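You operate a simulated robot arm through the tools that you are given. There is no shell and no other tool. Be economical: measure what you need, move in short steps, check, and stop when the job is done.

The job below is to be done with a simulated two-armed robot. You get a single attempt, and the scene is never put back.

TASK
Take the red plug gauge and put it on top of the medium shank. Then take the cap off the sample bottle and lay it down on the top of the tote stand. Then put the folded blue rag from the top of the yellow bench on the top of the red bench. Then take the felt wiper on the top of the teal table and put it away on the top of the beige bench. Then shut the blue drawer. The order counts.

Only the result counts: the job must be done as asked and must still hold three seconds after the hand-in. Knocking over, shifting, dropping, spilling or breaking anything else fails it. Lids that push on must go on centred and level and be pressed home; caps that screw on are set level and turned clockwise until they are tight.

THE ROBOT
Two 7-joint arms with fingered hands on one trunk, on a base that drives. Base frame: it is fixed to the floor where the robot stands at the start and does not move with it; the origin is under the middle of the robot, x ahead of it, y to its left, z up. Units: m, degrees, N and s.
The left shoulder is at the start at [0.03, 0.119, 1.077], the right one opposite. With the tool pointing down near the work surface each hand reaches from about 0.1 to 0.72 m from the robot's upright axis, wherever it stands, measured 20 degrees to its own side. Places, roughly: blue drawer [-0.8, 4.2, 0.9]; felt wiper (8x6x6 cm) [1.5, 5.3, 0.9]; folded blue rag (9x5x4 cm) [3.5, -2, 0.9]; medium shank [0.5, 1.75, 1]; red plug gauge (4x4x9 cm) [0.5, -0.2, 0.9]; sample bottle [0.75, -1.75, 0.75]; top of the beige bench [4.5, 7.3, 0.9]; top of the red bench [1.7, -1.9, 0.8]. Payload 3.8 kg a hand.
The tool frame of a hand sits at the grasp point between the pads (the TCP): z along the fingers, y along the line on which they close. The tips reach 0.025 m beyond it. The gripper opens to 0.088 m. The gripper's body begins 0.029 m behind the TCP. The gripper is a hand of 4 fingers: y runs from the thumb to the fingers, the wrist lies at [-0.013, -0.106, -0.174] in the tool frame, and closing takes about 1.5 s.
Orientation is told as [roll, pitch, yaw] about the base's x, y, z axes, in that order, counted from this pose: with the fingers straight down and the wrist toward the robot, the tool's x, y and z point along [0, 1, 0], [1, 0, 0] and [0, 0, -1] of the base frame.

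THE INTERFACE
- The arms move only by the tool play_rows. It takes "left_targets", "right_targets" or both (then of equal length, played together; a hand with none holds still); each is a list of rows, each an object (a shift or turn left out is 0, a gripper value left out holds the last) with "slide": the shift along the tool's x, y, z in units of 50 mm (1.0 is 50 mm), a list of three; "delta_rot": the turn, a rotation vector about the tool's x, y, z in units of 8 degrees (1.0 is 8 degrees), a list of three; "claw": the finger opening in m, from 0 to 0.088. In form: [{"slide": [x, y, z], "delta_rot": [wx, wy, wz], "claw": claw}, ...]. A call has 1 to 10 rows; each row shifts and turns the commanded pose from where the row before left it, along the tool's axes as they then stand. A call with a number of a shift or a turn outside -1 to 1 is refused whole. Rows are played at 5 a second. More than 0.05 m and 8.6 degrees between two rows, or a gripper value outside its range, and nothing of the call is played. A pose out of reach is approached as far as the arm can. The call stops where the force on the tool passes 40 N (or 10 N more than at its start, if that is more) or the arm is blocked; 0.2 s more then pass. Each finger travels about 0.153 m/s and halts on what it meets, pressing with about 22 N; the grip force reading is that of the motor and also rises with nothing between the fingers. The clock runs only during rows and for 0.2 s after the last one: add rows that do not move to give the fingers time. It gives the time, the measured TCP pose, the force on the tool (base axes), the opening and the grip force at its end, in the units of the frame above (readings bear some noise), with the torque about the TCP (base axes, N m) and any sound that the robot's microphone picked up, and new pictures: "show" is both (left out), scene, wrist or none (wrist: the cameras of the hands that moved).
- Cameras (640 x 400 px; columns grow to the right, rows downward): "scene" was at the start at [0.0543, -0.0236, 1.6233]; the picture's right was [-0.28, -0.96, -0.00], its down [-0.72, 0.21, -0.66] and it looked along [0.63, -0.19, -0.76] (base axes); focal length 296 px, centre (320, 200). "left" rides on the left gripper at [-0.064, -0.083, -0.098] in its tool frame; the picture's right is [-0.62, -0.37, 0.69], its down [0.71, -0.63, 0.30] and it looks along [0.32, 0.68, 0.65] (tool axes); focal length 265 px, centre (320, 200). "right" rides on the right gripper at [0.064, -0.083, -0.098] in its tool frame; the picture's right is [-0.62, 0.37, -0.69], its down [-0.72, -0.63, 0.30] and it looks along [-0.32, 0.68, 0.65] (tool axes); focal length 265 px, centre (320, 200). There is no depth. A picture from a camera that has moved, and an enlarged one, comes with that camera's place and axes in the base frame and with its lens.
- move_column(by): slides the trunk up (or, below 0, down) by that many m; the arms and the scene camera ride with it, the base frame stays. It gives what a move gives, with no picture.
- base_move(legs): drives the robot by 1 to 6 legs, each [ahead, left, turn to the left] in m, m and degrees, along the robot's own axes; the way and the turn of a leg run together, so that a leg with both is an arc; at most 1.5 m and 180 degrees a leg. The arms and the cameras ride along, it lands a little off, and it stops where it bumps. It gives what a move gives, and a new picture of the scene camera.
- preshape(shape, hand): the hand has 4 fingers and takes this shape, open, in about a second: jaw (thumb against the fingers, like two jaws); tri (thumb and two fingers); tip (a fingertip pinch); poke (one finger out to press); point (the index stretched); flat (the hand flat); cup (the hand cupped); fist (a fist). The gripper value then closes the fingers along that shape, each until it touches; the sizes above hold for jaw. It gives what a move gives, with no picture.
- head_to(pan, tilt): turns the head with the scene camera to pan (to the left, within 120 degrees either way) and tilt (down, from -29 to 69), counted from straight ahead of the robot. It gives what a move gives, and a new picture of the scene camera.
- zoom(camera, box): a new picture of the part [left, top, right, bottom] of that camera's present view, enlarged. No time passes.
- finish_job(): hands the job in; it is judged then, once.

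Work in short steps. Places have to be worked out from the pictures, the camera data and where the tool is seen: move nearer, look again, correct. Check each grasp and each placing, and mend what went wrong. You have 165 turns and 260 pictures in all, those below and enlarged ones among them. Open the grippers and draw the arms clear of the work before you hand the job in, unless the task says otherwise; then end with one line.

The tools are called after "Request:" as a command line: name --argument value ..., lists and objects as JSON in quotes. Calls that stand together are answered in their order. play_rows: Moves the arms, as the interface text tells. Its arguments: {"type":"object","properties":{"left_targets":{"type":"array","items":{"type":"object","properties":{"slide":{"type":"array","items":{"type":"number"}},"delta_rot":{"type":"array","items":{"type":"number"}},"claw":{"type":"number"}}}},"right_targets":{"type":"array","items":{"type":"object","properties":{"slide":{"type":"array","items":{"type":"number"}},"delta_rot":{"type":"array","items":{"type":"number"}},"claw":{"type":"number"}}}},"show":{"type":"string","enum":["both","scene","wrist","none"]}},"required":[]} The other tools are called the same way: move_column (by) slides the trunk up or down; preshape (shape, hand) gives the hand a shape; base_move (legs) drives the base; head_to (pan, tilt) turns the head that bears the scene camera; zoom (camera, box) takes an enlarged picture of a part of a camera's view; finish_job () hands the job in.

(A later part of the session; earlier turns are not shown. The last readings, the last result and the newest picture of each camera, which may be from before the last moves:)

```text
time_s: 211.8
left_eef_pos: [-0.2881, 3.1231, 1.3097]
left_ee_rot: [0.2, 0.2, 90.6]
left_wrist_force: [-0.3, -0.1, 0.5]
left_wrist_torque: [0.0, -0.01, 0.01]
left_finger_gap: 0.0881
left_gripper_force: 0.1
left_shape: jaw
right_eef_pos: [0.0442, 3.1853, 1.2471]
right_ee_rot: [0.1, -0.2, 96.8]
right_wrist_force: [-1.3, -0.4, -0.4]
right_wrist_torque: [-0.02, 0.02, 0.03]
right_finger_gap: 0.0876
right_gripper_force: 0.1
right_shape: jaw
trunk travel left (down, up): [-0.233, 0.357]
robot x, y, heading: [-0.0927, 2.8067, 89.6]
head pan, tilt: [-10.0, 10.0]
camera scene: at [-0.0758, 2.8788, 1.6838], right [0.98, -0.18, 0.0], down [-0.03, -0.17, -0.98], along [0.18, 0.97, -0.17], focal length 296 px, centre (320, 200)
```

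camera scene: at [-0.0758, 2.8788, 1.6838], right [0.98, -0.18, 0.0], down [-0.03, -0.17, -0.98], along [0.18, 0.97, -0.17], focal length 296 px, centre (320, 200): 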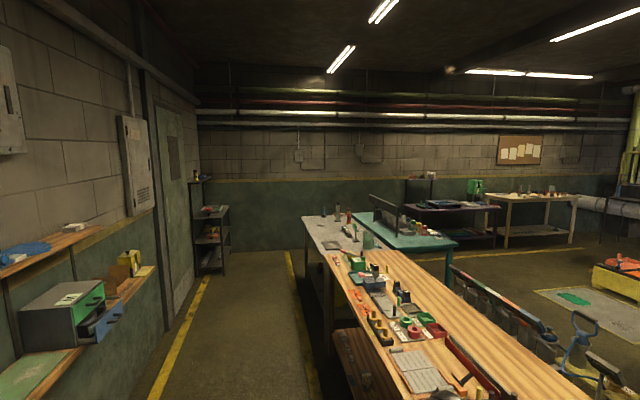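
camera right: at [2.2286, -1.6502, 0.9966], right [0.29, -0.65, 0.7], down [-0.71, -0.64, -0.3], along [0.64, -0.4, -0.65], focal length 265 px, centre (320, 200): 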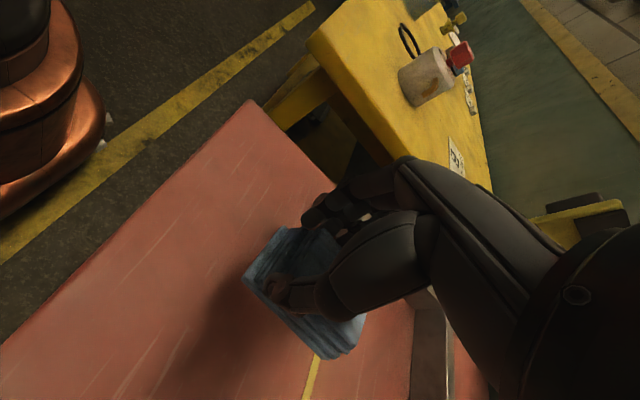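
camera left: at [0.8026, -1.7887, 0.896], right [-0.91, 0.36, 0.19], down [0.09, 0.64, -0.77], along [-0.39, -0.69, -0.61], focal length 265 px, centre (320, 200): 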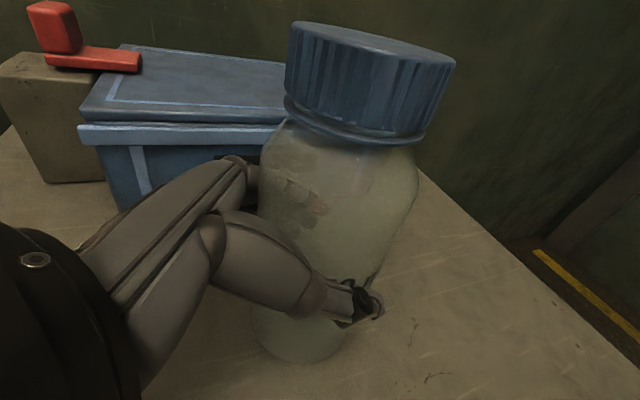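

The teal table spans roughly x 0.95–1.7, y 5.15–6.4, and it can be reached from its open east side by going round the north end. I'll drive on up the aisle to y≈7.1.

Request:
base_move --legs '[[1.45, 0.0, 0], [1.45, 0, 0], [1.35, 0, 0]]'

Request:
head_to --pan -90 --tilt 30

```text
time_s: 232.2
left_eef_pos: [-0.2872, 7.37, 1.3107]
left_ee_rot: [0.2, 0.3, 90.7]
left_wrist_force: [0.0, -1.0, 0.9]
left_wrist_torque: [-0.03, -0.04, 0.0]
left_finger_gap: 0.088
left_gripper_force: 0.1
left_shape: jaw
right_eef_pos: [0.0435, 7.432, 1.2478]
right_ee_rot: [0.2, -0.2, 97.0]
right_wrist_force: [0.8, 0.1, 1.0]
right_wrist_torque: [-0.02, 0.0, -0.01]
right_finger_gap: 0.0878
right_gripper_force: 0.0
right_shape: jaw
trunk travel left (down, up): [-0.233, 0.357]
robot x, y, heading: [-0.0874, 7.0589, 89.8]
head pan, tilt: [-10.0, 10.0]
camera scene: at [-0.0753, 7.1249, 1.6838], right [0.98, -0.18, 0.0], down [-0.03, -0.17, -0.98], along [0.17, 0.97, -0.17], focal length 296 px, centre (320, 200)
```

scene: 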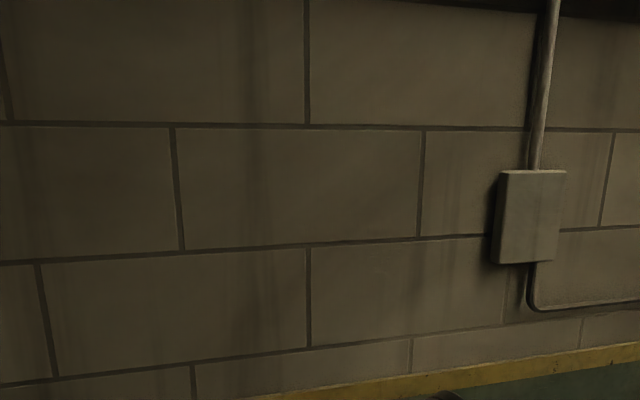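

```text
time_s: 233.7
left_eef_pos: [-0.2872, 7.3685, 1.3099]
left_ee_rot: [0.2, 0.2, 90.8]
left_wrist_force: [-0.9, -0.7, -0.3]
left_wrist_torque: [-0.01, 0.01, -0.03]
left_finger_gap: 0.0881
left_gripper_force: 0.0
left_shape: jaw
right_eef_pos: [0.0436, 7.4322, 1.248]
right_ee_rot: [0.1, -0.3, 96.8]
right_wrist_force: [-0.2, -0.6, 0.3]
right_wrist_torque: [0.04, 0.01, -0.01]
right_finger_gap: 0.0877
right_gripper_force: 0.1
right_shape: jaw
trunk travel left (down, up): [-0.233, 0.357]
robot x, y, heading: [-0.0903, 7.0531, 89.8]
head pan, tilt: [-90.0, 30.0]
camera scene: at [-0.0014, 7.0328, 1.6515], right [0.0, -1.0, 0.0], down [-0.5, 0.0, -0.87], along [0.87, 0.0, -0.5], focal length 296 px, centre (320, 200)
```

scene: 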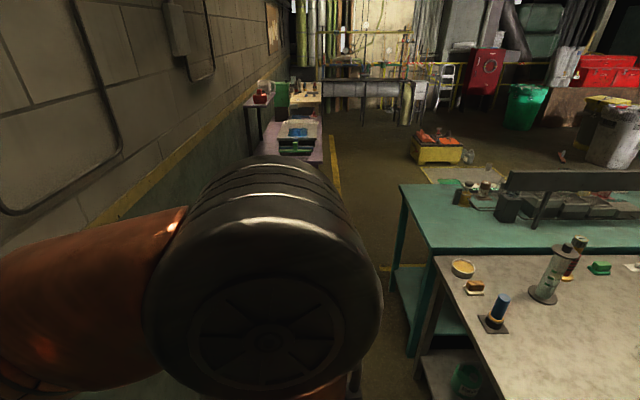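

There may be a narrow pinch between the teal table's corner and the purple table, so I'll zoom in to measure it.

Request:
zoom --camera "scene" --box '[230, 70, 470, 270]'

Request:
head_to --pan -115 --tilt 30

```text
2.00 times, centred on (350, 170) of scene
camera zoom: at [-0.0014, 7.0328, 1.6515], right [0.0, -1.0, 0.0], down [-0.5, 0.0, -0.87], along [0.87, 0.0, -0.5], focal length 593 px, centre (260, 260)
```

zoom: 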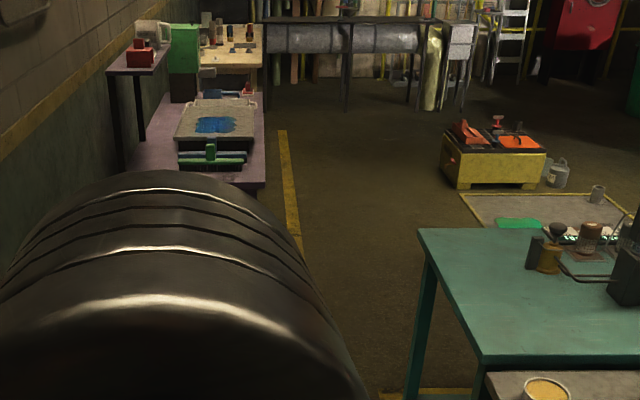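

```text
time_s: 234.6
left_eef_pos: [-0.2877, 7.3679, 1.3095]
left_ee_rot: [0.2, 0.3, 90.8]
left_wrist_force: [0.5, -0.1, -0.5]
left_wrist_torque: [-0.01, 0.01, -0.01]
left_finger_gap: 0.088
left_gripper_force: 0.1
left_shape: jaw
right_eef_pos: [0.0447, 7.4318, 1.2486]
right_ee_rot: [0.2, -0.2, 96.9]
right_wrist_force: [-0.1, 0.6, 0.1]
right_wrist_torque: [0.0, 0.01, 0.0]
right_finger_gap: 0.0877
right_gripper_force: 0.0
right_shape: jaw
trunk travel left (down, up): [-0.233, 0.357]
robot x, y, heading: [-0.0913, 7.0557, 89.7]
head pan, tilt: [-115.0, 30.0]
camera scene: at [-0.0099, 6.9946, 1.6515], right [-0.43, -0.91, 0.0], down [-0.45, 0.21, -0.87], along [0.78, -0.37, -0.5], focal length 296 px, centre (320, 200)
```

scene: 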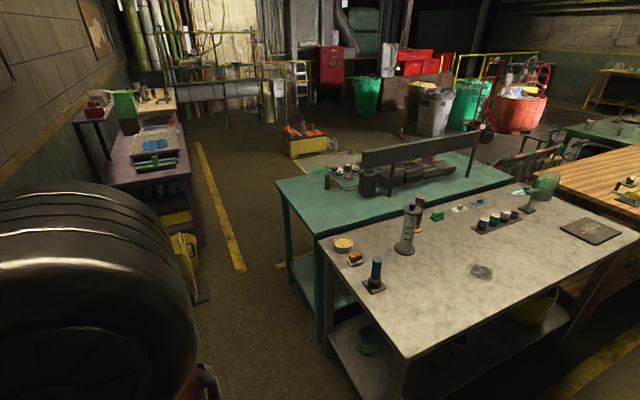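

The gap there is only about 0.55 m, too tight for this base. The east side looks reachable from the south instead, along x≈2.3, where the floor is open. I'll back down the aisle the way I came.

Request:
base_move --legs '[[-1.35, 0, 0], [-1.35, 0, 0], [-1.35, 0, 0], [-1.35, 0, 0], [-1.35, 0, 0], [-1.35, 0, 0]]'

Request:
head_to --pan 0 --tilt 30

```text
time_s: 273.2
left_eef_pos: [-0.324, -0.7484, 1.3104]
left_ee_rot: [0.2, 0.3, 90.7]
left_wrist_force: [0.1, 0.8, 1.2]
left_wrist_torque: [-0.01, 0.02, 0.0]
left_finger_gap: 0.0878
left_gripper_force: 0.2
left_shape: jaw
right_eef_pos: [0.007, -0.6872, 1.2479]
right_ee_rot: [0.1, -0.3, 96.7]
right_wrist_force: [-0.2, 0.2, 0.1]
right_wrist_torque: [0.01, 0.0, 0.01]
right_finger_gap: 0.0875
right_gripper_force: 0.0
right_shape: jaw
trunk travel left (down, up): [-0.233, 0.357]
robot x, y, heading: [-0.1272, -1.0617, 89.8]
head pan, tilt: [-115.0, 30.0]
camera scene: at [-0.0469, -1.1237, 1.6515], right [-0.43, -0.9, 0.0], down [-0.45, 0.21, -0.87], along [0.78, -0.37, -0.5], focal length 296 px, centre (320, 200)
```

scene: 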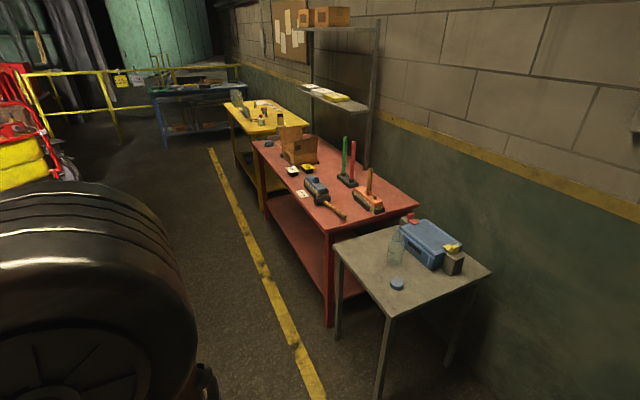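

```text
time_s: 275.1
left_eef_pos: [-0.3238, -0.7501, 1.3112]
left_ee_rot: [0.2, 0.4, 90.8]
left_wrist_force: [0.5, 0.4, 0.3]
left_wrist_torque: [-0.01, -0.03, -0.01]
left_finger_gap: 0.0879
left_gripper_force: 0.1
left_shape: jaw
right_eef_pos: [0.007, -0.686, 1.2485]
right_ee_rot: [0.0, -0.4, 96.8]
right_wrist_force: [0.2, 0.0, 0.0]
right_wrist_torque: [-0.01, -0.02, 0.03]
right_finger_gap: 0.0876
right_gripper_force: 0.1
right_shape: jaw
trunk travel left (down, up): [-0.233, 0.357]
robot x, y, heading: [-0.1247, -1.0608, 89.7]
head pan, tilt: [0.0, 30.0]
camera scene: at [-0.1282, -0.9943, 1.6515], right [1.0, -0.01, 0.0], down [0.0, -0.5, -0.87], along [0.0, 0.87, -0.5], focal length 296 px, centre (320, 200)
```

scene: 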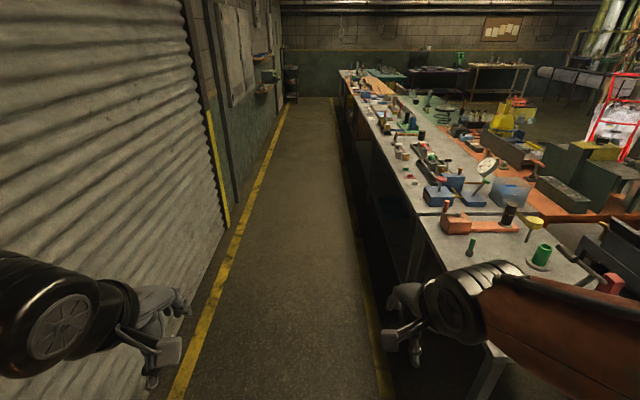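

Now I'll turn to face +x and drive to about x=2.1 along y≈−1.05, then look left and ahead.

Request:
base_move --legs '[[0, 0, -89.7], [1.2, 0, 0], [1.05, 0, 0]]'

Request:
head_to --pan 65 --tilt 25

```text
time_s: 290.1
left_eef_pos: [2.4544, -0.8354, 1.31]
left_ee_rot: [0.1, 0.3, 1.8]
left_wrist_force: [-0.2, -0.9, 0.3]
left_wrist_torque: [-0.03, -0.02, 0.0]
left_finger_gap: 0.0879
left_gripper_force: 0.1
left_shape: jaw
right_eef_pos: [2.523, -1.1663, 1.2476]
right_ee_rot: [0.2, -0.2, 8.1]
right_wrist_force: [0.1, -0.7, 0.7]
right_wrist_torque: [0.03, -0.01, 0.01]
right_finger_gap: 0.0879
right_gripper_force: 0.0
right_shape: jaw
trunk travel left (down, up): [-0.233, 0.357]
robot x, y, heading: [2.1435, -1.0378, 1.1]
head pan, tilt: [0.0, 30.0]
camera scene: at [2.2134, -1.0386, 1.6515], right [0.02, -1.0, 0.0], down [-0.5, -0.01, -0.87], along [0.87, 0.01, -0.5], focal length 296 px, centre (320, 200)
```

scene: 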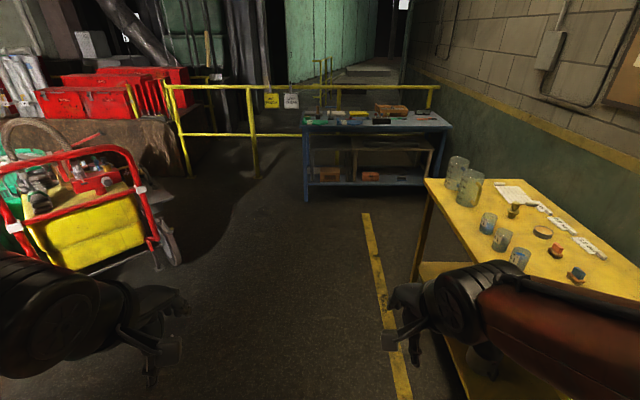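

```text
time_s: 291.5
left_eef_pos: [2.4527, -0.836, 1.31]
left_ee_rot: [0.2, 0.2, 1.9]
left_wrist_force: [-0.4, 0.3, 0.3]
left_wrist_torque: [-0.02, 0.02, 0.01]
left_finger_gap: 0.0878
left_gripper_force: 0.0
left_shape: jaw
right_eef_pos: [2.5234, -1.165, 1.2477]
right_ee_rot: [0.0, -0.3, 8.1]
right_wrist_force: [0.3, -0.4, -0.3]
right_wrist_torque: [0.0, -0.02, 0.0]
right_finger_gap: 0.0876
right_gripper_force: 0.2
right_shape: jaw
trunk travel left (down, up): [-0.233, 0.357]
robot x, y, heading: [2.1383, -1.0391, 1.1]
head pan, tilt: [65.0, 25.0]
camera scene: at [2.1601, -0.9561, 1.6595], right [0.91, -0.41, 0.0], down [-0.17, -0.39, -0.91], along [0.37, 0.83, -0.42], focal length 296 px, centre (320, 200)
```

scene: 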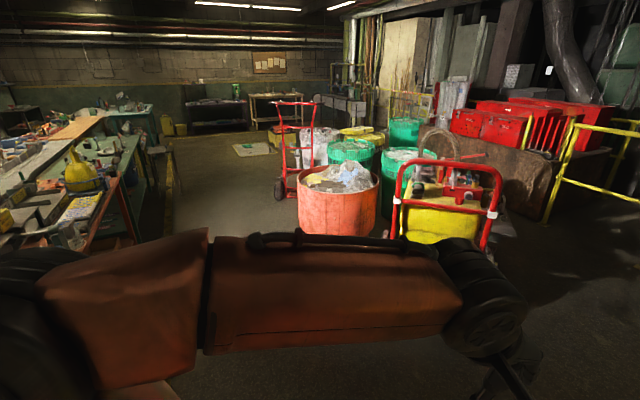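

The lane between the orange bench (x≤1.8) and the red bin (x≥3.0) is open. I'll turn to +y, shift to x≈2.36, and drive north.

Request:
base_move --legs '[[0, 0, 88.9], [0, -0.23, 0], [1.45, 0, 0], [1.45, 0, 0]]'

Request:
head_to --pan 0 --tilt 25

```text
time_s: 310.7
left_eef_pos: [2.1615, 2.195, 1.3099]
left_ee_rot: [0.2, 0.3, 90.8]
left_wrist_force: [0.2, -0.3, 0.2]
left_wrist_torque: [-0.02, 0.01, -0.01]
left_finger_gap: 0.0879
left_gripper_force: 0.1
left_shape: jaw
right_eef_pos: [2.4924, 2.2578, 1.2482]
right_ee_rot: [0.1, -0.3, 97.1]
right_wrist_force: [-0.3, -0.2, -0.1]
right_wrist_torque: [-0.02, 0.0, -0.01]
right_finger_gap: 0.0875
right_gripper_force: 0.1
right_shape: jaw
trunk travel left (down, up): [-0.233, 0.357]
robot x, y, heading: [2.3593, 1.8777, 89.7]
head pan, tilt: [65.0, 25.0]
camera scene: at [2.2753, 1.8983, 1.6595], right [0.42, 0.91, 0.0], down [0.38, -0.18, -0.91], along [-0.82, 0.38, -0.42], focal length 296 px, centre (320, 200)
```

scene: 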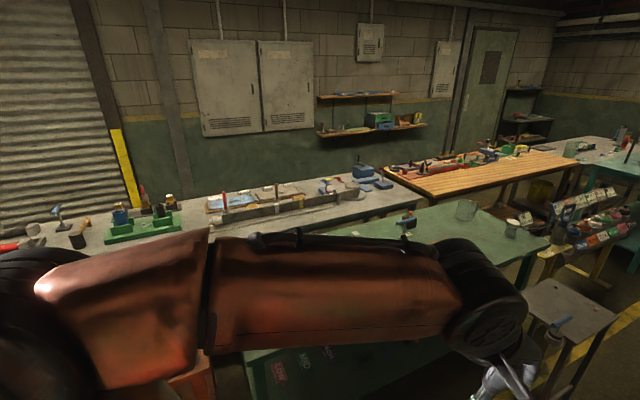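

```text
time_s: 312.0
left_eef_pos: [2.162, 2.1945, 1.3096]
left_ee_rot: [0.1, 0.4, 91.0]
left_wrist_force: [0.2, 0.3, -0.2]
left_wrist_torque: [0.01, 0.02, 0.01]
left_finger_gap: 0.0881
left_gripper_force: 0.1
left_shape: jaw
right_eef_pos: [2.4927, 2.2584, 1.2486]
right_ee_rot: [0.1, -0.3, 97.0]
right_wrist_force: [0.7, 0.2, 0.5]
right_wrist_torque: [0.01, 0.0, 0.03]
right_finger_gap: 0.0874
right_gripper_force: 0.0
right_shape: jaw
trunk travel left (down, up): [-0.233, 0.357]
robot x, y, heading: [2.3561, 1.8816, 90.0]
head pan, tilt: [0.0, 25.0]
camera scene: at [2.3587, 1.9511, 1.6595], right [1.0, 0.0, 0.0], down [0.0, -0.42, -0.91], along [0.0, 0.91, -0.42], focal length 296 px, centre (320, 200)
```

scene: 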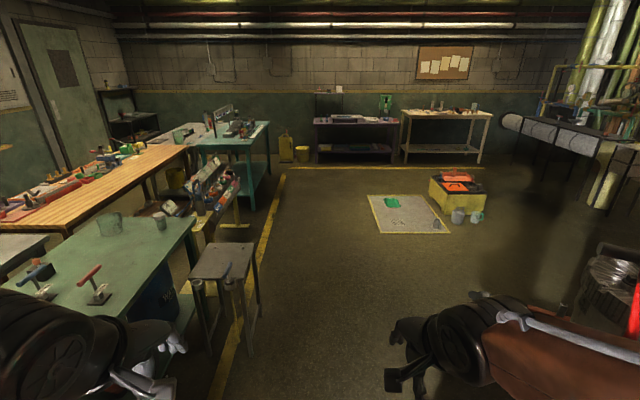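

There's a clear view: lane x≈2.36 is free up to the teal table. I'll drive 3.2 m ahead and turn left to face it.

Request:
base_move --legs '[[1.45, 0, 0], [1.45, 0, 0], [0.45, 0, 0], [0, 0, 90]]'

Request:
head_to --pan 0 --tilt 42

```text
time_s: 332.2
left_eef_pos: [2.0561, 5.0267, 1.3105]
left_ee_rot: [0.2, 0.3, -178.8]
left_wrist_force: [0.6, -0.9, 0.2]
left_wrist_torque: [0.0, -0.02, 0.01]
left_finger_gap: 0.0882
left_gripper_force: 0.2
left_shape: jaw
right_eef_pos: [1.9902, 5.3574, 1.2486]
right_ee_rot: [0.0, -0.2, -172.7]
right_wrist_force: [-0.1, 0.8, 0.6]
right_wrist_torque: [-0.01, -0.03, 0.0]
right_finger_gap: 0.0873
right_gripper_force: 0.0
right_shape: jaw
trunk travel left (down, up): [-0.233, 0.357]
robot x, y, heading: [2.3658, 5.2284, -180.1]
head pan, tilt: [0.0, 25.0]
camera scene: at [2.2958, 5.2236, 1.6595], right [0.0, 1.0, 0.0], down [0.42, 0.0, -0.91], along [-0.91, 0.0, -0.42], focal length 296 px, centre (320, 200)
```

scene: 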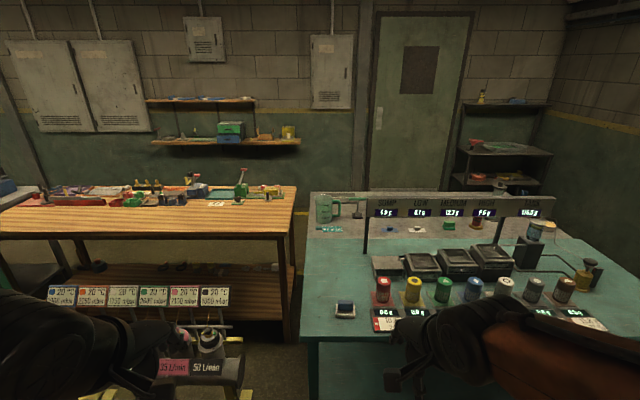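

```text
time_s: 333.0
left_eef_pos: [2.0551, 5.0262, 1.3097]
left_ee_rot: [0.1, 0.2, -178.9]
left_wrist_force: [0.5, -0.7, -0.2]
left_wrist_torque: [0.01, 0.03, -0.01]
left_finger_gap: 0.0879
left_gripper_force: 0.0
left_shape: jaw
right_eef_pos: [1.9913, 5.3574, 1.2477]
right_ee_rot: [0.0, -0.2, -172.7]
right_wrist_force: [-0.2, -0.8, -0.1]
right_wrist_torque: [0.0, 0.01, -0.01]
right_finger_gap: 0.0875
right_gripper_force: 0.2
right_shape: jaw
trunk travel left (down, up): [-0.233, 0.357]
robot x, y, heading: [2.3671, 5.2259, -180.0]
head pan, tilt: [0.0, 42.0]
camera scene: at [2.3043, 5.2236, 1.6333], right [0.0, 1.0, 0.0], down [0.67, 0.0, -0.74], along [-0.74, 0.0, -0.67], focal length 296 px, centre (320, 200)
```

scene: 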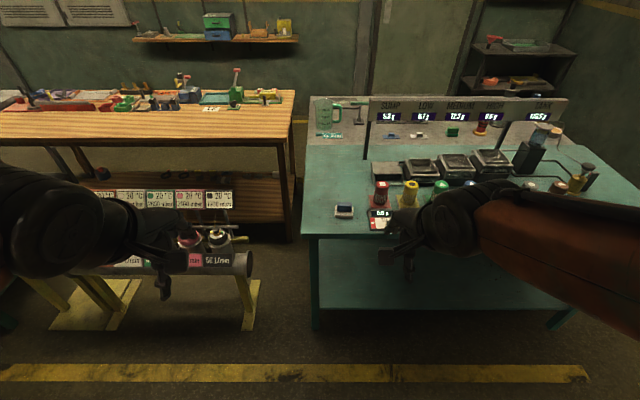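

The block near the table's near-left corner, at (344,211), looks like the felt wiper. I'll zoom in on it.

Request:
zoom --camera "scene" --box '[300, 150, 460, 250]'

Request:
zoom --camera "right" --box '[0, 0, 640, 400]'

```text
4.00 times, centred on (380, 200) of scene
camera zoom: at [2.3043, 5.2236, 1.6333], right [0.0, 1.0, 0.0], down [0.67, 0.0, -0.74], along [-0.74, 0.0, -0.67], focal length 1186 px, centre (80, 200)
```

zoom: 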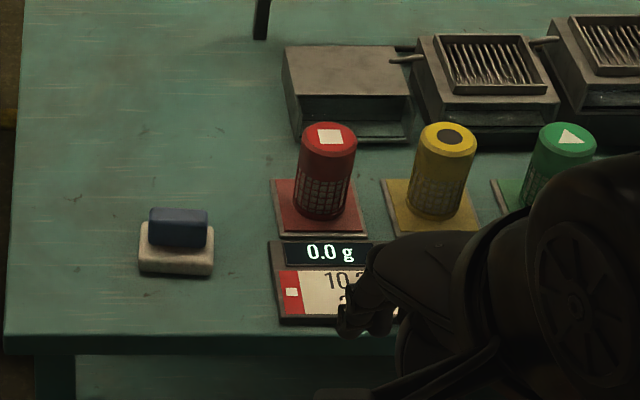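

```text
1.00 times, centred on (320, 200) of right (not enlarged: the box is as wide or as high as the picture)
camera zoom: at [2.0822, 5.3039, 1.346], right [-0.44, 0.57, 0.69], down [0.53, 0.79, -0.31], along [-0.72, 0.23, -0.65], focal length 265 px, centre (320, 200)
```

zoom: 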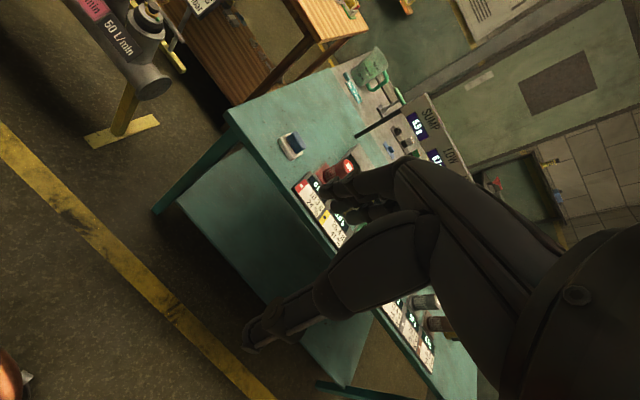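

It's the felt wiper: a white felt base with a blue handle on top, at about (1.53, 5.31). I'll drive ahead 0.36 m and slightly left for a right-hand pick.

Request:
base_move --legs '[[0.36, 0.06, 0]]'

Request:
zoom --camera "scene" --box '[260, 180, 460, 305]'

Request:
zoom --camera "right" --box '[0, 0, 640, 400]'

```text
time_s: 335.3
left_eef_pos: [1.6962, 4.9649, 1.3103]
left_ee_rot: [0.1, 0.3, -178.8]
left_wrist_force: [-0.2, 0.1, 0.3]
left_wrist_torque: [-0.01, -0.06, 0.03]
left_finger_gap: 0.088
left_gripper_force: 0.0
left_shape: jaw
right_eef_pos: [1.632, 5.2956, 1.2475]
right_ee_rot: [0.0, -0.3, -172.6]
right_wrist_force: [-0.9, -0.2, 0.4]
right_wrist_torque: [-0.02, -0.03, -0.02]
right_finger_gap: 0.0879
right_gripper_force: 0.2
right_shape: jaw
trunk travel left (down, up): [-0.233, 0.357]
robot x, y, heading: [2.0097, 5.166, -179.8]
head pan, tilt: [0.0, 42.0]
camera scene: at [1.946, 5.1623, 1.6332], right [0.0, 1.0, 0.0], down [0.67, 0.0, -0.74], along [-0.74, 0.0, -0.67], focal length 296 px, centre (320, 200)
```

scene: 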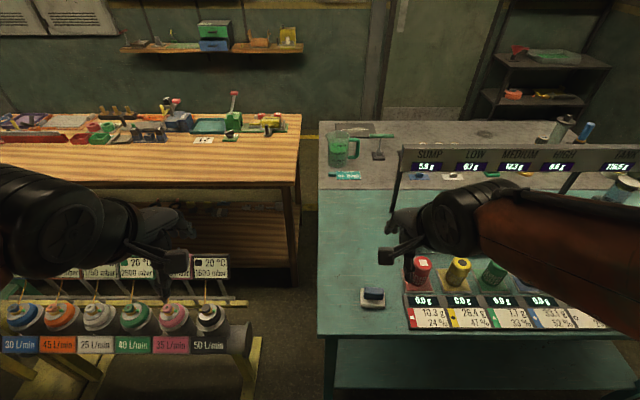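

```text
3.20 times, centred on (360, 242) of scene
camera zoom: at [1.946, 5.1623, 1.6332], right [0.0, 1.0, 0.0], down [0.67, 0.0, -0.74], along [-0.74, 0.0, -0.67], focal length 949 px, centre (192, 64)
```

zoom: 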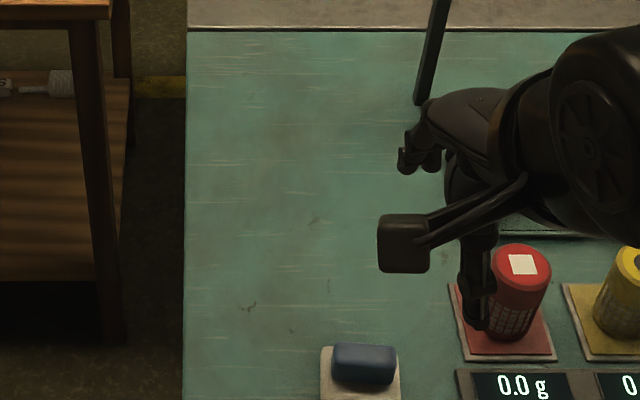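

```text
1.00 times, centred on (320, 200) of right (not enlarged: the box is as wide or as high as the picture)
camera zoom: at [1.724, 5.2424, 1.3458], right [-0.44, 0.57, 0.69], down [0.53, 0.79, -0.31], along [-0.72, 0.23, -0.65], focal length 265 px, centre (320, 200)
```

zoom: 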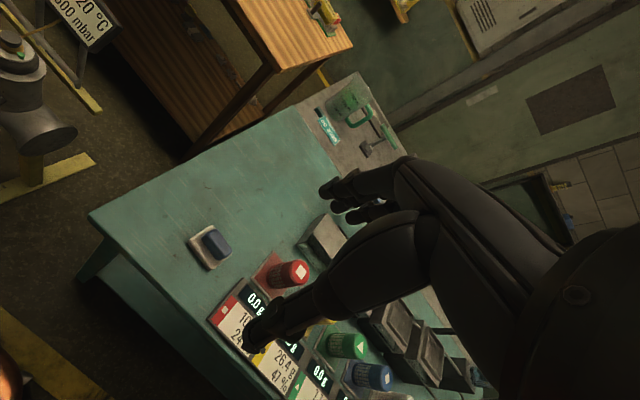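

The handle top is at about (1.50, 5.31, 0.88). I'll square the hand's yaw and hover above it at z≈1.02.

Request:
play_rows --right_targets '[{"delta_rot": [0, 0, 0.92]}, {"slide": [-0.05, 0.44, 0.7]}, {"slide": [-0.05, 0.44, 0.7]}, {"slide": [-0.05, 0.44, 0.7]}, {"slide": [-0.05, 0.44, 0.7]}, {"slide": [-0.05, 0.44, 0.7]}, {"slide": [-0.05, 0.44, 0.7]}, {}]'

Request:
zoom --camera "right" --box '[160, 150, 400, 300]'

```text
time_s: 337.1
left_eef_pos: [1.6999, 4.966, 1.3107]
left_ee_rot: [0.2, 0.2, -178.8]
left_wrist_force: [1.0, -0.2, 1.1]
left_wrist_torque: [-0.01, -0.04, -0.01]
left_finger_gap: 0.0878
left_gripper_force: 0.0
left_shape: jaw
right_eef_pos: [1.5006, 5.3103, 1.0406]
right_ee_rot: [0.3, -0.4, -180.0]
right_wrist_force: [-0.3, -0.2, 0.3]
right_wrist_torque: [-0.02, -0.01, -0.01]
right_finger_gap: 0.0878
right_gripper_force: 0.0
right_shape: jaw
trunk travel left (down, up): [-0.233, 0.357]
robot x, y, heading: [2.0113, 5.1656, -179.9]
head pan, tilt: [0.0, 42.0]
camera scene: at [1.9481, 5.1631, 1.6333], right [0.0, 1.0, 0.0], down [0.67, 0.0, -0.74], along [-0.74, 0.0, -0.67], focal length 296 px, centre (320, 200)
camera right: at [1.5847, 5.2458, 1.1374], right [-0.36, 0.62, 0.69], down [0.63, 0.71, -0.31], along [-0.69, 0.32, -0.65], focal length 265 px, centre (320, 200)
```

scene: 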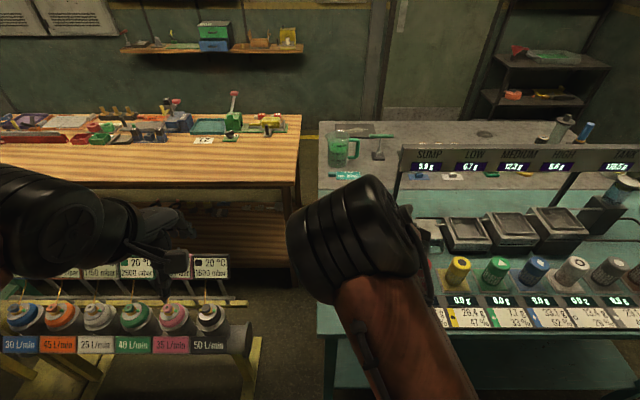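
right: 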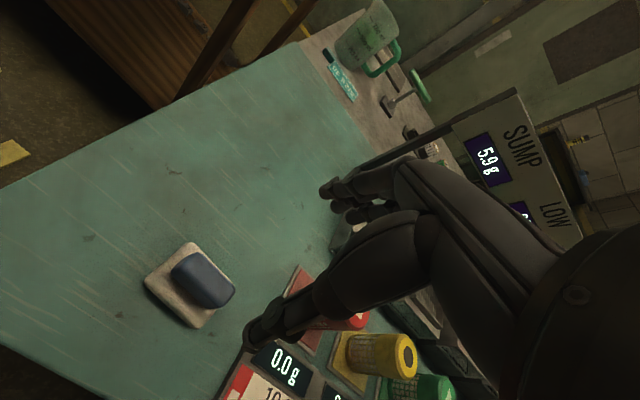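

```text
2.67 times, centred on (280, 225) of right
camera zoom: at [1.5847, 5.2458, 1.1374], right [-0.36, 0.62, 0.69], down [0.63, 0.71, -0.31], along [-0.69, 0.32, -0.65], focal length 708 px, centre (427, 133)
```

zoom: 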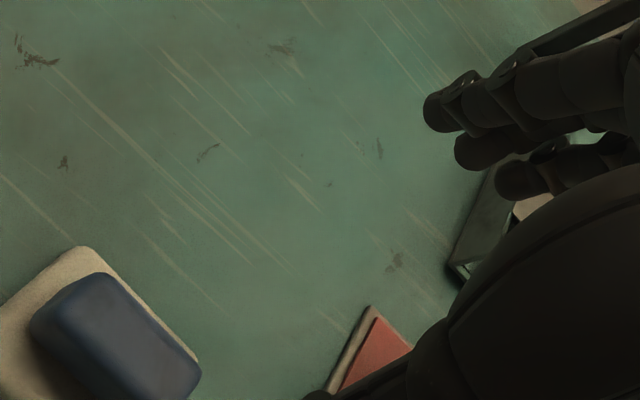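

The wiper's handle top is at (1.495, 5.312, 0.882). I'll descend to z≈0.880 around the handle and close.

Request:
play_rows --right_targets '[{"slide": [-0.04, 0.1, 0.7]}, {"slide": [0, 0, 0.8]}, {"slide": [0, 0, 0.8]}, {"slide": [0, 0, 0.5]}, {"slide": [0, 0, 0.4]}, {}]' --show "wrist"

```text
time_s: 338.5
left_eef_pos: [1.6983, 4.964, 1.3104]
left_ee_rot: [0.1, 0.3, -178.8]
left_wrist_force: [0.3, 0.3, 0.3]
left_wrist_torque: [0.01, 0.0, 0.03]
left_finger_gap: 0.088
left_gripper_force: 0.1
left_shape: jaw
right_eef_pos: [1.5238, 5.2739, 0.9257]
right_ee_rot: [0.0, -0.3, 180.1]
right_wrist_force: [0.3, -0.3, -0.2]
right_wrist_torque: [0.0, 0.0, -0.03]
right_finger_gap: 0.0881
right_gripper_force: 0.0
right_shape: jaw
right hand out of reach, approached as far as the arm can: row 2, 3, 4, 5
trunk travel left (down, up): [-0.233, 0.357]
robot x, y, heading: [2.0131, 5.1646, -179.9]
head pan, tilt: [0.0, 42.0]
camera right: at [1.6083, 5.2094, 1.0228], right [-0.36, 0.62, 0.69], down [0.63, 0.71, -0.31], along [-0.69, 0.32, -0.65], focal length 265 px, centre (320, 200)
```

right: 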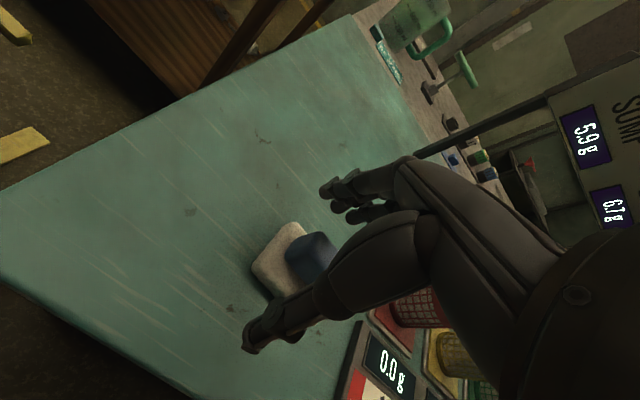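

The arm hit a joint limit while going down. I'll rise, lower the trunk 0.12 m, and approach again.

Request:
play_rows --right_targets '[{"slide": [0, 0, -0.9]}, {"slide": [0, 0, -0.9]}, {"slide": [0, 0, -0.9]}, {"slide": [0, 0, -0.9]}, {"slide": [0, 0, -0.9]}, {}]' --show "none"

Request:
move_column --by -0.12

```text
time_s: 339.9
left_eef_pos: [1.698, 4.9644, 1.3112]
left_ee_rot: [0.3, 0.3, -178.9]
left_wrist_force: [0.8, -0.6, 0.1]
left_wrist_torque: [0.0, 0.0, 0.01]
left_finger_gap: 0.0878
left_gripper_force: 0.0
left_shape: jaw
right_eef_pos: [1.5245, 5.2747, 1.1497]
right_ee_rot: [0.0, -0.3, -179.9]
right_wrist_force: [0.4, 0.6, 0.2]
right_wrist_torque: [-0.02, 0.03, -0.01]
right_finger_gap: 0.0878
right_gripper_force: 0.1
right_shape: jaw
trunk travel left (down, up): [-0.233, 0.357]
robot x, y, heading: [2.0112, 5.1641, -179.9]
head pan, tilt: [0.0, 42.0]
```

```text
time_s: 341.4
left_eef_pos: [1.6989, 4.9657, 1.1911]
left_ee_rot: [0.1, 0.3, -178.8]
left_wrist_force: [0.2, 0.6, 0.4]
left_wrist_torque: [0.01, 0.02, 0.01]
left_finger_gap: 0.0879
left_gripper_force: 0.1
left_shape: jaw
right_eef_pos: [1.5248, 5.2758, 1.029]
right_ee_rot: [0.1, -0.2, -180.0]
right_wrist_force: [0.8, 0.4, 0.1]
right_wrist_torque: [-0.01, -0.02, -0.01]
right_finger_gap: 0.0878
right_gripper_force: 0.1
right_shape: jaw
trunk travel left (down, up): [-0.113, 0.477]
robot x, y, heading: [2.0108, 5.1657, -180.1]
head pan, tilt: [0.0, 42.0]
```

Request:
play_rows --right_targets '[{"slide": [-0.7, 0.6, 0]}, {"slide": [0, 0, 0.7]}, {"slide": [0, 0, 0.7]}, {"slide": [0, 0, 0.6]}, {}]' --show "wrist"

```text
time_s: 342.6
left_eef_pos: [1.6983, 4.9661, 1.1902]
left_ee_rot: [0.4, 0.3, -178.8]
left_wrist_force: [0.3, 0.2, -0.1]
left_wrist_torque: [0.01, 0.01, 0.01]
left_finger_gap: 0.0879
left_gripper_force: 0.1
left_shape: jaw
right_eef_pos: [1.5122, 5.2946, 0.957]
right_ee_rot: [0.1, -0.4, 180.0]
right_wrist_force: [0.1, 0.8, -0.2]
right_wrist_torque: [-0.01, 0.0, 0.01]
right_finger_gap: 0.0877
right_gripper_force: 0.1
right_shape: jaw
right hand out of reach, approached as far as the arm can: row 1, 2, 3
trunk travel left (down, up): [-0.113, 0.477]
robot x, y, heading: [2.0125, 5.1673, -179.8]
head pan, tilt: [0.0, 42.0]
camera right: at [1.5966, 5.231, 1.0545], right [-0.36, 0.62, 0.69], down [0.63, 0.71, -0.31], along [-0.69, 0.32, -0.65], focal length 265 px, centre (320, 200)
```

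right: 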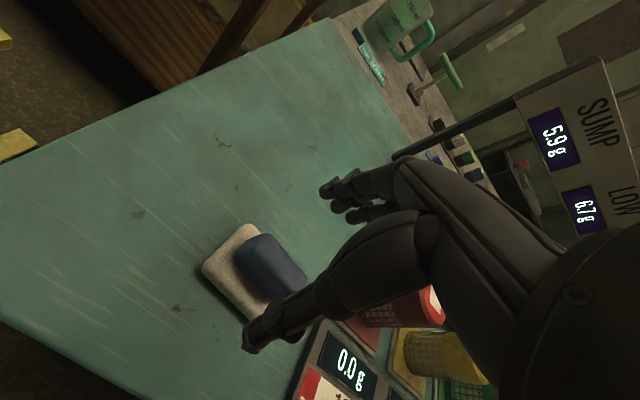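

The arm seems to be in a poor elbow posture. I'll raise it, swing it out to its start-like pose on the right, and re-approach.

Request:
play_rows --right_targets '[{"slide": [0, -0.3, -0.9]}, {"slide": [0, -0.3, -0.9]}, {"slide": [0, -0.3, -0.9]}, {"slide": [-0.7, -0.2, -0.4]}, {"slide": [-0.8, -0.2, 0]}, {"slide": [-0.8, -0.2, 0]}, {"slide": [-0.8, 0, 0]}, {"slide": [-0.8, 0, 0]}, {"slide": [-0.8, 0, 0]}, {}]' --show "scene"

```text
time_s: 344.8
left_eef_pos: [1.6989, 4.9651, 1.191]
left_ee_rot: [0.2, 0.3, -178.8]
left_wrist_force: [-0.2, 0.4, 0.1]
left_wrist_torque: [0.02, 0.02, 0.01]
left_finger_gap: 0.0881
left_gripper_force: 0.0
left_shape: jaw
right_eef_pos: [1.59, 5.5292, 1.111]
right_ee_rot: [0.1, -0.2, -179.9]
right_wrist_force: [-0.8, 0.3, 0.3]
right_wrist_torque: [0.0, 0.01, 0.01]
right_finger_gap: 0.0877
right_gripper_force: 0.0
right_shape: jaw
trunk travel left (down, up): [-0.113, 0.477]
robot x, y, heading: [2.013, 5.1649, -179.6]
head pan, tilt: [0.0, 42.0]
camera scene: at [1.9471, 5.1619, 1.5132], right [0.0, 1.0, 0.0], down [0.67, 0.0, -0.74], along [-0.74, 0.0, -0.67], focal length 296 px, centre (320, 200)
```

scene: 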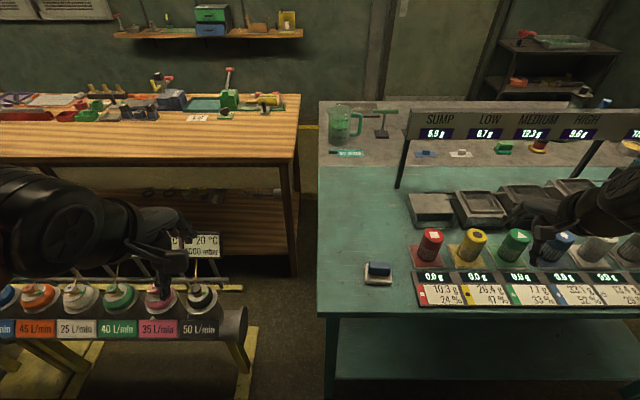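

Request:
play_rows --right_targets '[{"slide": [0.87, 0.38, 0]}, {"slide": [0.87, 0.38, 0]}, {"slide": [0.87, 0.38, 0]}, {"slide": [0.87, 0.38, 0]}, {"slide": [0.87, 0.38, 0]}, {"slide": [0, 0, 0.9]}, {"slide": [0, 0, 0.9]}, {"slide": [0, 0, 0.9]}, {"slide": [0, 0, 0.9]}, {}]' --show "wrist"

```text
time_s: 347.0
left_eef_pos: [1.6991, 4.9642, 1.1901]
left_ee_rot: [0.3, 0.3, -178.7]
left_wrist_force: [-0.5, 0.6, -0.1]
left_wrist_torque: [0.01, 0.02, -0.04]
left_finger_gap: 0.0878
left_gripper_force: 0.1
left_shape: jaw
right_eef_pos: [1.4937, 5.3105, 0.9322]
right_ee_rot: [0.1, -0.3, -180.0]
right_wrist_force: [0.2, -0.5, 0.0]
right_wrist_torque: [0.01, 0.02, -0.01]
right_finger_gap: 0.0876
right_gripper_force: 0.1
right_shape: jaw
trunk travel left (down, up): [-0.113, 0.477]
robot x, y, heading: [2.013, 5.1645, -179.7]
head pan, tilt: [0.0, 42.0]
camera right: at [1.5772, 5.2452, 1.0296], right [-0.36, 0.62, 0.69], down [0.63, 0.71, -0.31], along [-0.69, 0.32, -0.65], focal length 265 px, centre (320, 200)
```

right: 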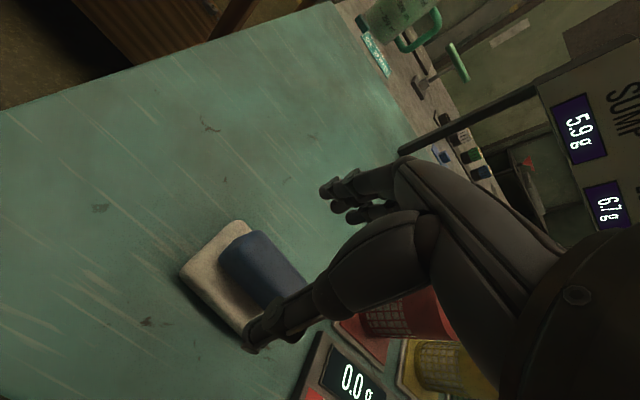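

That works from the new posture. I'll trim slightly, lower the last 5 cm around the handle, and close.

Request:
play_rows --right_targets '[{"slide": [0.08, -0.1, 0.5]}, {"slide": [0, 0, 0.5]}, {}, {"claw": 0.06}, {"claw": 0.03}, {"claw": 0.0}, {"claw": 0.0}, {"claw": 0.0}, {"claw": 0.0}, {}]' --show "wrist"

```text
time_s: 349.2
left_eef_pos: [1.6998, 4.9651, 1.1906]
left_ee_rot: [0.2, 0.2, -178.9]
left_wrist_force: [-0.3, -0.7, -0.3]
left_wrist_torque: [-0.03, -0.01, -0.03]
left_finger_gap: 0.088
left_gripper_force: 0.1
left_shape: jaw
right_eef_pos: [1.4969, 5.3055, 0.8843]
right_ee_rot: [0.1, -0.6, -180.0]
right_wrist_force: [-2.8, 0.5, 18.4]
right_wrist_torque: [0.03, 0.24, -0.1]
right_finger_gap: 0.0408
right_gripper_force: 22.0
right_shape: jaw
trunk travel left (down, up): [-0.113, 0.477]
robot x, y, heading: [2.0089, 5.1604, -179.9]
head pan, tilt: [0.0, 42.0]
camera right: at [1.5814, 5.2419, 0.9812], right [-0.36, 0.62, 0.7], down [0.63, 0.71, -0.31], along [-0.69, 0.32, -0.65], focal length 265 px, centre (320, 200)
```

right: 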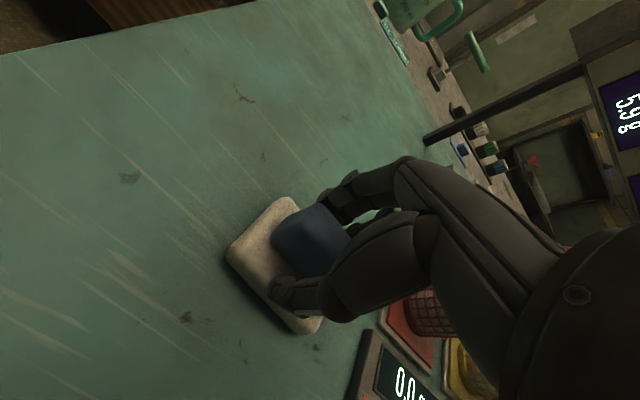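

It's gripped at 41 mm, with the fingertips resting on the felt. I'll lift and check.

Request:
play_rows --right_targets '[{"slide": [0, 0, -0.3]}, {"slide": [0, 0, -0.7]}, {"slide": [0, 0, -0.9]}, {"slide": [0, 0, -0.9]}, {"slide": [0, 0, -0.9]}, {}]' --show "wrist"

```text
time_s: 350.6
left_eef_pos: [1.6979, 4.9659, 1.1901]
left_ee_rot: [0.2, 0.3, -178.8]
left_wrist_force: [0.2, -0.2, -0.1]
left_wrist_torque: [0.0, -0.01, 0.01]
left_finger_gap: 0.0877
left_gripper_force: 0.0
left_shape: jaw
right_eef_pos: [1.4989, 5.3082, 1.0664]
right_ee_rot: [0.1, -0.3, -180.0]
right_wrist_force: [-0.1, -0.6, -0.5]
right_wrist_torque: [0.0, 0.01, 0.01]
right_finger_gap: 0.0397
right_gripper_force: 21.6
right_shape: jaw
trunk travel left (down, up): [-0.113, 0.477]
robot x, y, heading: [2.0125, 5.1677, -179.5]
head pan, tilt: [0.0, 42.0]
camera right: at [1.5818, 5.2434, 1.164], right [-0.37, 0.62, 0.69], down [0.63, 0.71, -0.31], along [-0.69, 0.32, -0.65], focal length 265 px, centre (320, 200)
```

right: 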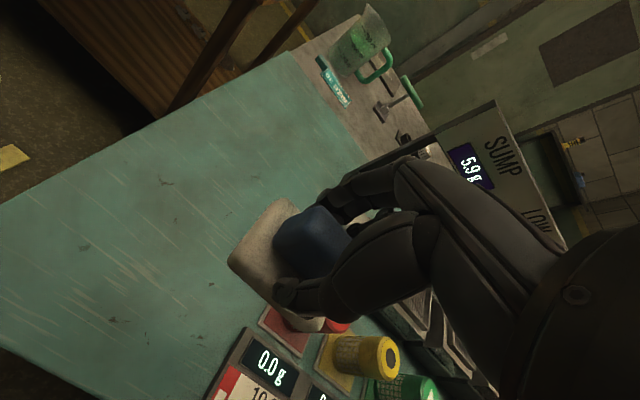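

The wiper is held. I'll retract, raise the trunk back, back away, turn north and look at the beige bench.

Request:
play_rows --right_targets '[{"slide": [0, -0.6, -0.6]}, {"slide": [0, -0.6, -0.6]}, {"slide": [-0.3, -0.6, -0.3]}, {}]' --show "none"

Request:
move_column --by 0.12

Request:
base_move --legs '[[-0.45, 0, 0], [0, 0, -90], [1.1, 0, 0]]'

Request:
head_to --pan -50 --tilt 28

```text
time_s: 351.6
left_eef_pos: [1.6983, 4.9655, 1.1901]
left_ee_rot: [0.1, 0.2, -178.8]
left_wrist_force: [0.3, -0.4, -0.5]
left_wrist_torque: [-0.02, 0.02, 0.0]
left_finger_gap: 0.0878
left_gripper_force: 0.0
left_shape: jaw
right_eef_pos: [1.5874, 5.3236, 1.1415]
right_ee_rot: [0.1, -0.2, -179.9]
right_wrist_force: [-0.1, -1.0, -0.6]
right_wrist_torque: [-0.01, -0.02, 0.01]
right_finger_gap: 0.0396
right_gripper_force: 22.1
right_shape: jaw
trunk travel left (down, up): [-0.113, 0.477]
robot x, y, heading: [2.011, 5.1635, -179.6]
head pan, tilt: [0.0, 42.0]
```

```text
time_s: 353.1
left_eef_pos: [1.6972, 4.9656, 1.3104]
left_ee_rot: [0.2, 0.4, -178.8]
left_wrist_force: [0.1, -0.5, -0.5]
left_wrist_torque: [-0.01, 0.03, -0.03]
left_finger_gap: 0.0879
left_gripper_force: 0.0
left_shape: jaw
right_eef_pos: [1.5889, 5.3233, 1.262]
right_ee_rot: [0.1, -0.3, -180.0]
right_wrist_force: [-0.5, -0.9, -0.3]
right_wrist_torque: [-0.06, 0.0, 0.01]
right_finger_gap: 0.0393
right_gripper_force: 21.7
right_shape: jaw
trunk travel left (down, up): [-0.233, 0.357]
robot x, y, heading: [2.0125, 5.16, -179.6]
head pan, tilt: [0.0, 42.0]
```

```text
time_s: 364.9
left_eef_pos: [2.2413, 6.5818, 1.3105]
left_ee_rot: [0.3, 0.4, 91.7]
left_wrist_force: [1.0, 0.2, 0.1]
left_wrist_torque: [-0.01, -0.03, 0.01]
left_finger_gap: 0.088
left_gripper_force: 0.0
left_shape: jaw
right_eef_pos: [2.5979, 6.696, 1.2609]
right_ee_rot: [0.1, -0.3, 90.6]
right_wrist_force: [0.6, 0.2, -0.6]
right_wrist_torque: [-0.04, -0.01, -0.03]
right_finger_gap: 0.0395
right_gripper_force: 21.9
right_shape: jaw
trunk travel left (down, up): [-0.233, 0.357]
robot x, y, heading: [2.445, 6.2688, 90.7]
head pan, tilt: [0.0, 42.0]
camera scene: at [2.4416, 6.3338, 1.6332], right [1.0, 0.02, 0.0], down [0.01, -0.67, -0.74], along [-0.01, 0.74, -0.67], focal length 296 px, centre (320, 200)
```

scene: 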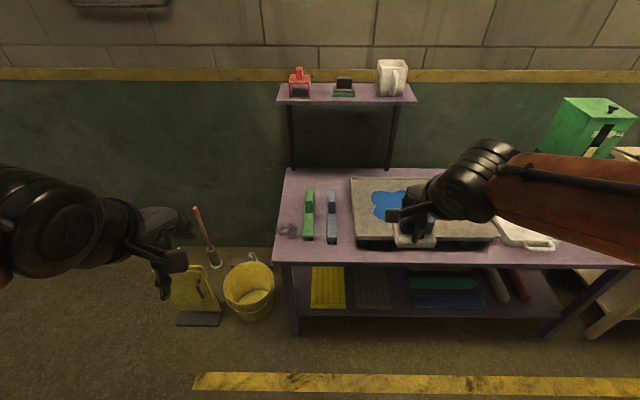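

```text
time_s: 366.0
left_eef_pos: [2.2416, 6.5812, 1.31]
left_ee_rot: [0.2, 0.4, 91.8]
left_wrist_force: [-1.1, -0.1, 0.1]
left_wrist_torque: [0.01, 0.01, 0.02]
left_finger_gap: 0.0879
left_gripper_force: 0.1
left_shape: jaw
right_eef_pos: [2.5981, 6.6957, 1.2614]
right_ee_rot: [0.2, -0.3, 90.6]
right_wrist_force: [0.2, -0.3, -1.7]
right_wrist_torque: [0.01, 0.01, 0.03]
right_finger_gap: 0.0394
right_gripper_force: 22.1
right_shape: jaw
trunk travel left (down, up): [-0.233, 0.357]
robot x, y, heading: [2.443, 6.271, 90.9]
head pan, tilt: [-50.0, 28.0]
camera scene: at [2.5118, 6.3096, 1.6546], right [0.65, -0.76, 0.0], down [-0.35, -0.31, -0.88], along [0.67, 0.58, -0.47], focal length 296 px, centre (320, 200)
```

scene: 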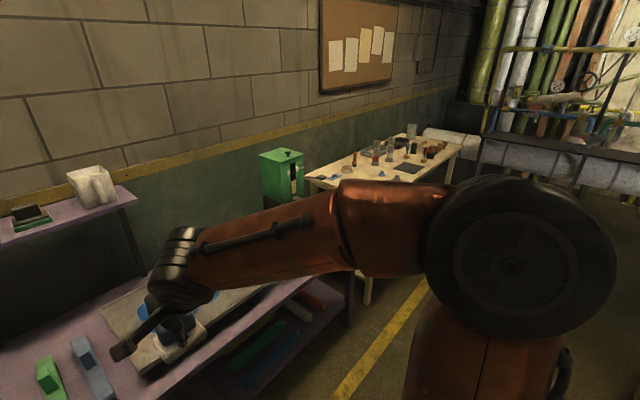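

I'll drive right (east) about 1.95 m to the front of the beige bench.

Request:
base_move --legs '[[-0.05, -1.0, -0.8], [0, -0.95, 0]]'

Request:
head_to --pan 0 --tilt 42

```text
time_s: 375.8
left_eef_pos: [4.194, 6.5515, 1.3108]
left_ee_rot: [0.2, 0.4, 91.0]
left_wrist_force: [0.2, -0.7, -0.3]
left_wrist_torque: [0.0, 0.02, 0.0]
left_finger_gap: 0.0881
left_gripper_force: 0.0
left_shape: jaw
right_eef_pos: [4.5548, 6.6604, 1.2611]
right_ee_rot: [0.1, -0.3, 89.8]
right_wrist_force: [-0.4, 0.7, -0.4]
right_wrist_torque: [-0.03, 0.02, -0.01]
right_finger_gap: 0.0398
right_gripper_force: 21.9
right_shape: jaw
trunk travel left (down, up): [-0.233, 0.357]
robot x, y, heading: [4.3942, 6.2374, 90.3]
head pan, tilt: [-50.0, 28.0]
camera scene: at [4.4617, 6.2757, 1.6546], right [0.64, -0.77, 0.0], down [-0.36, -0.3, -0.88], along [0.68, 0.57, -0.47], focal length 296 px, centre (320, 200)
```

scene: 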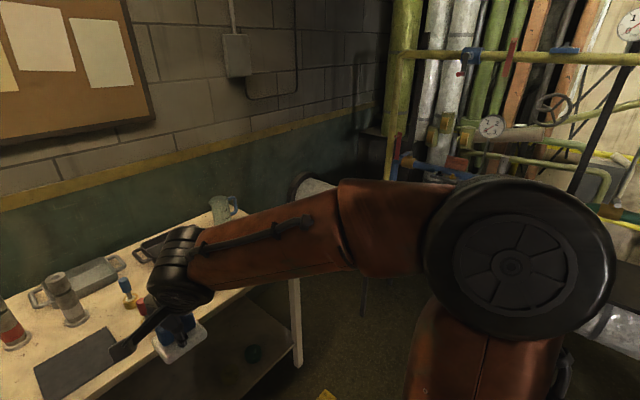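

```text
time_s: 377.0
left_eef_pos: [4.1948, 6.5521, 1.3108]
left_ee_rot: [0.1, 0.3, 91.0]
left_wrist_force: [-0.6, 0.0, 0.6]
left_wrist_torque: [0.0, 0.0, 0.03]
left_finger_gap: 0.0878
left_gripper_force: 0.1
left_shape: jaw
right_eef_pos: [4.5528, 6.661, 1.2611]
right_ee_rot: [0.0, -0.3, 89.8]
right_wrist_force: [0.2, -0.8, -1.0]
right_wrist_torque: [0.02, 0.0, 0.01]
right_finger_gap: 0.0395
right_gripper_force: 22.7
right_shape: jaw
trunk travel left (down, up): [-0.233, 0.357]
robot x, y, heading: [4.3932, 6.2408, 89.8]
head pan, tilt: [0.0, 42.0]
camera scene: at [4.3915, 6.3006, 1.6332], right [1.0, 0.0, 0.0], down [0.0, -0.67, -0.74], along [0.0, 0.74, -0.67], focal length 296 px, centre (320, 200)
```

scene: 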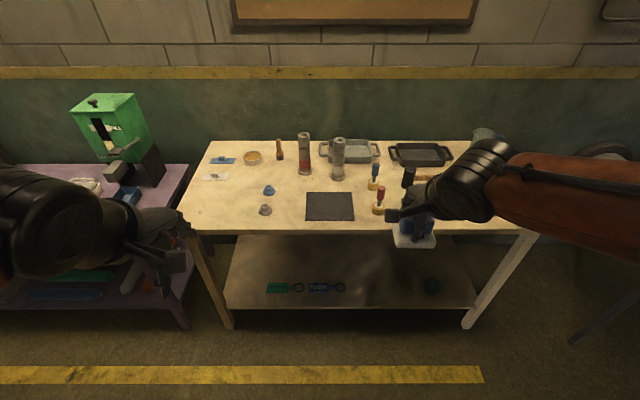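

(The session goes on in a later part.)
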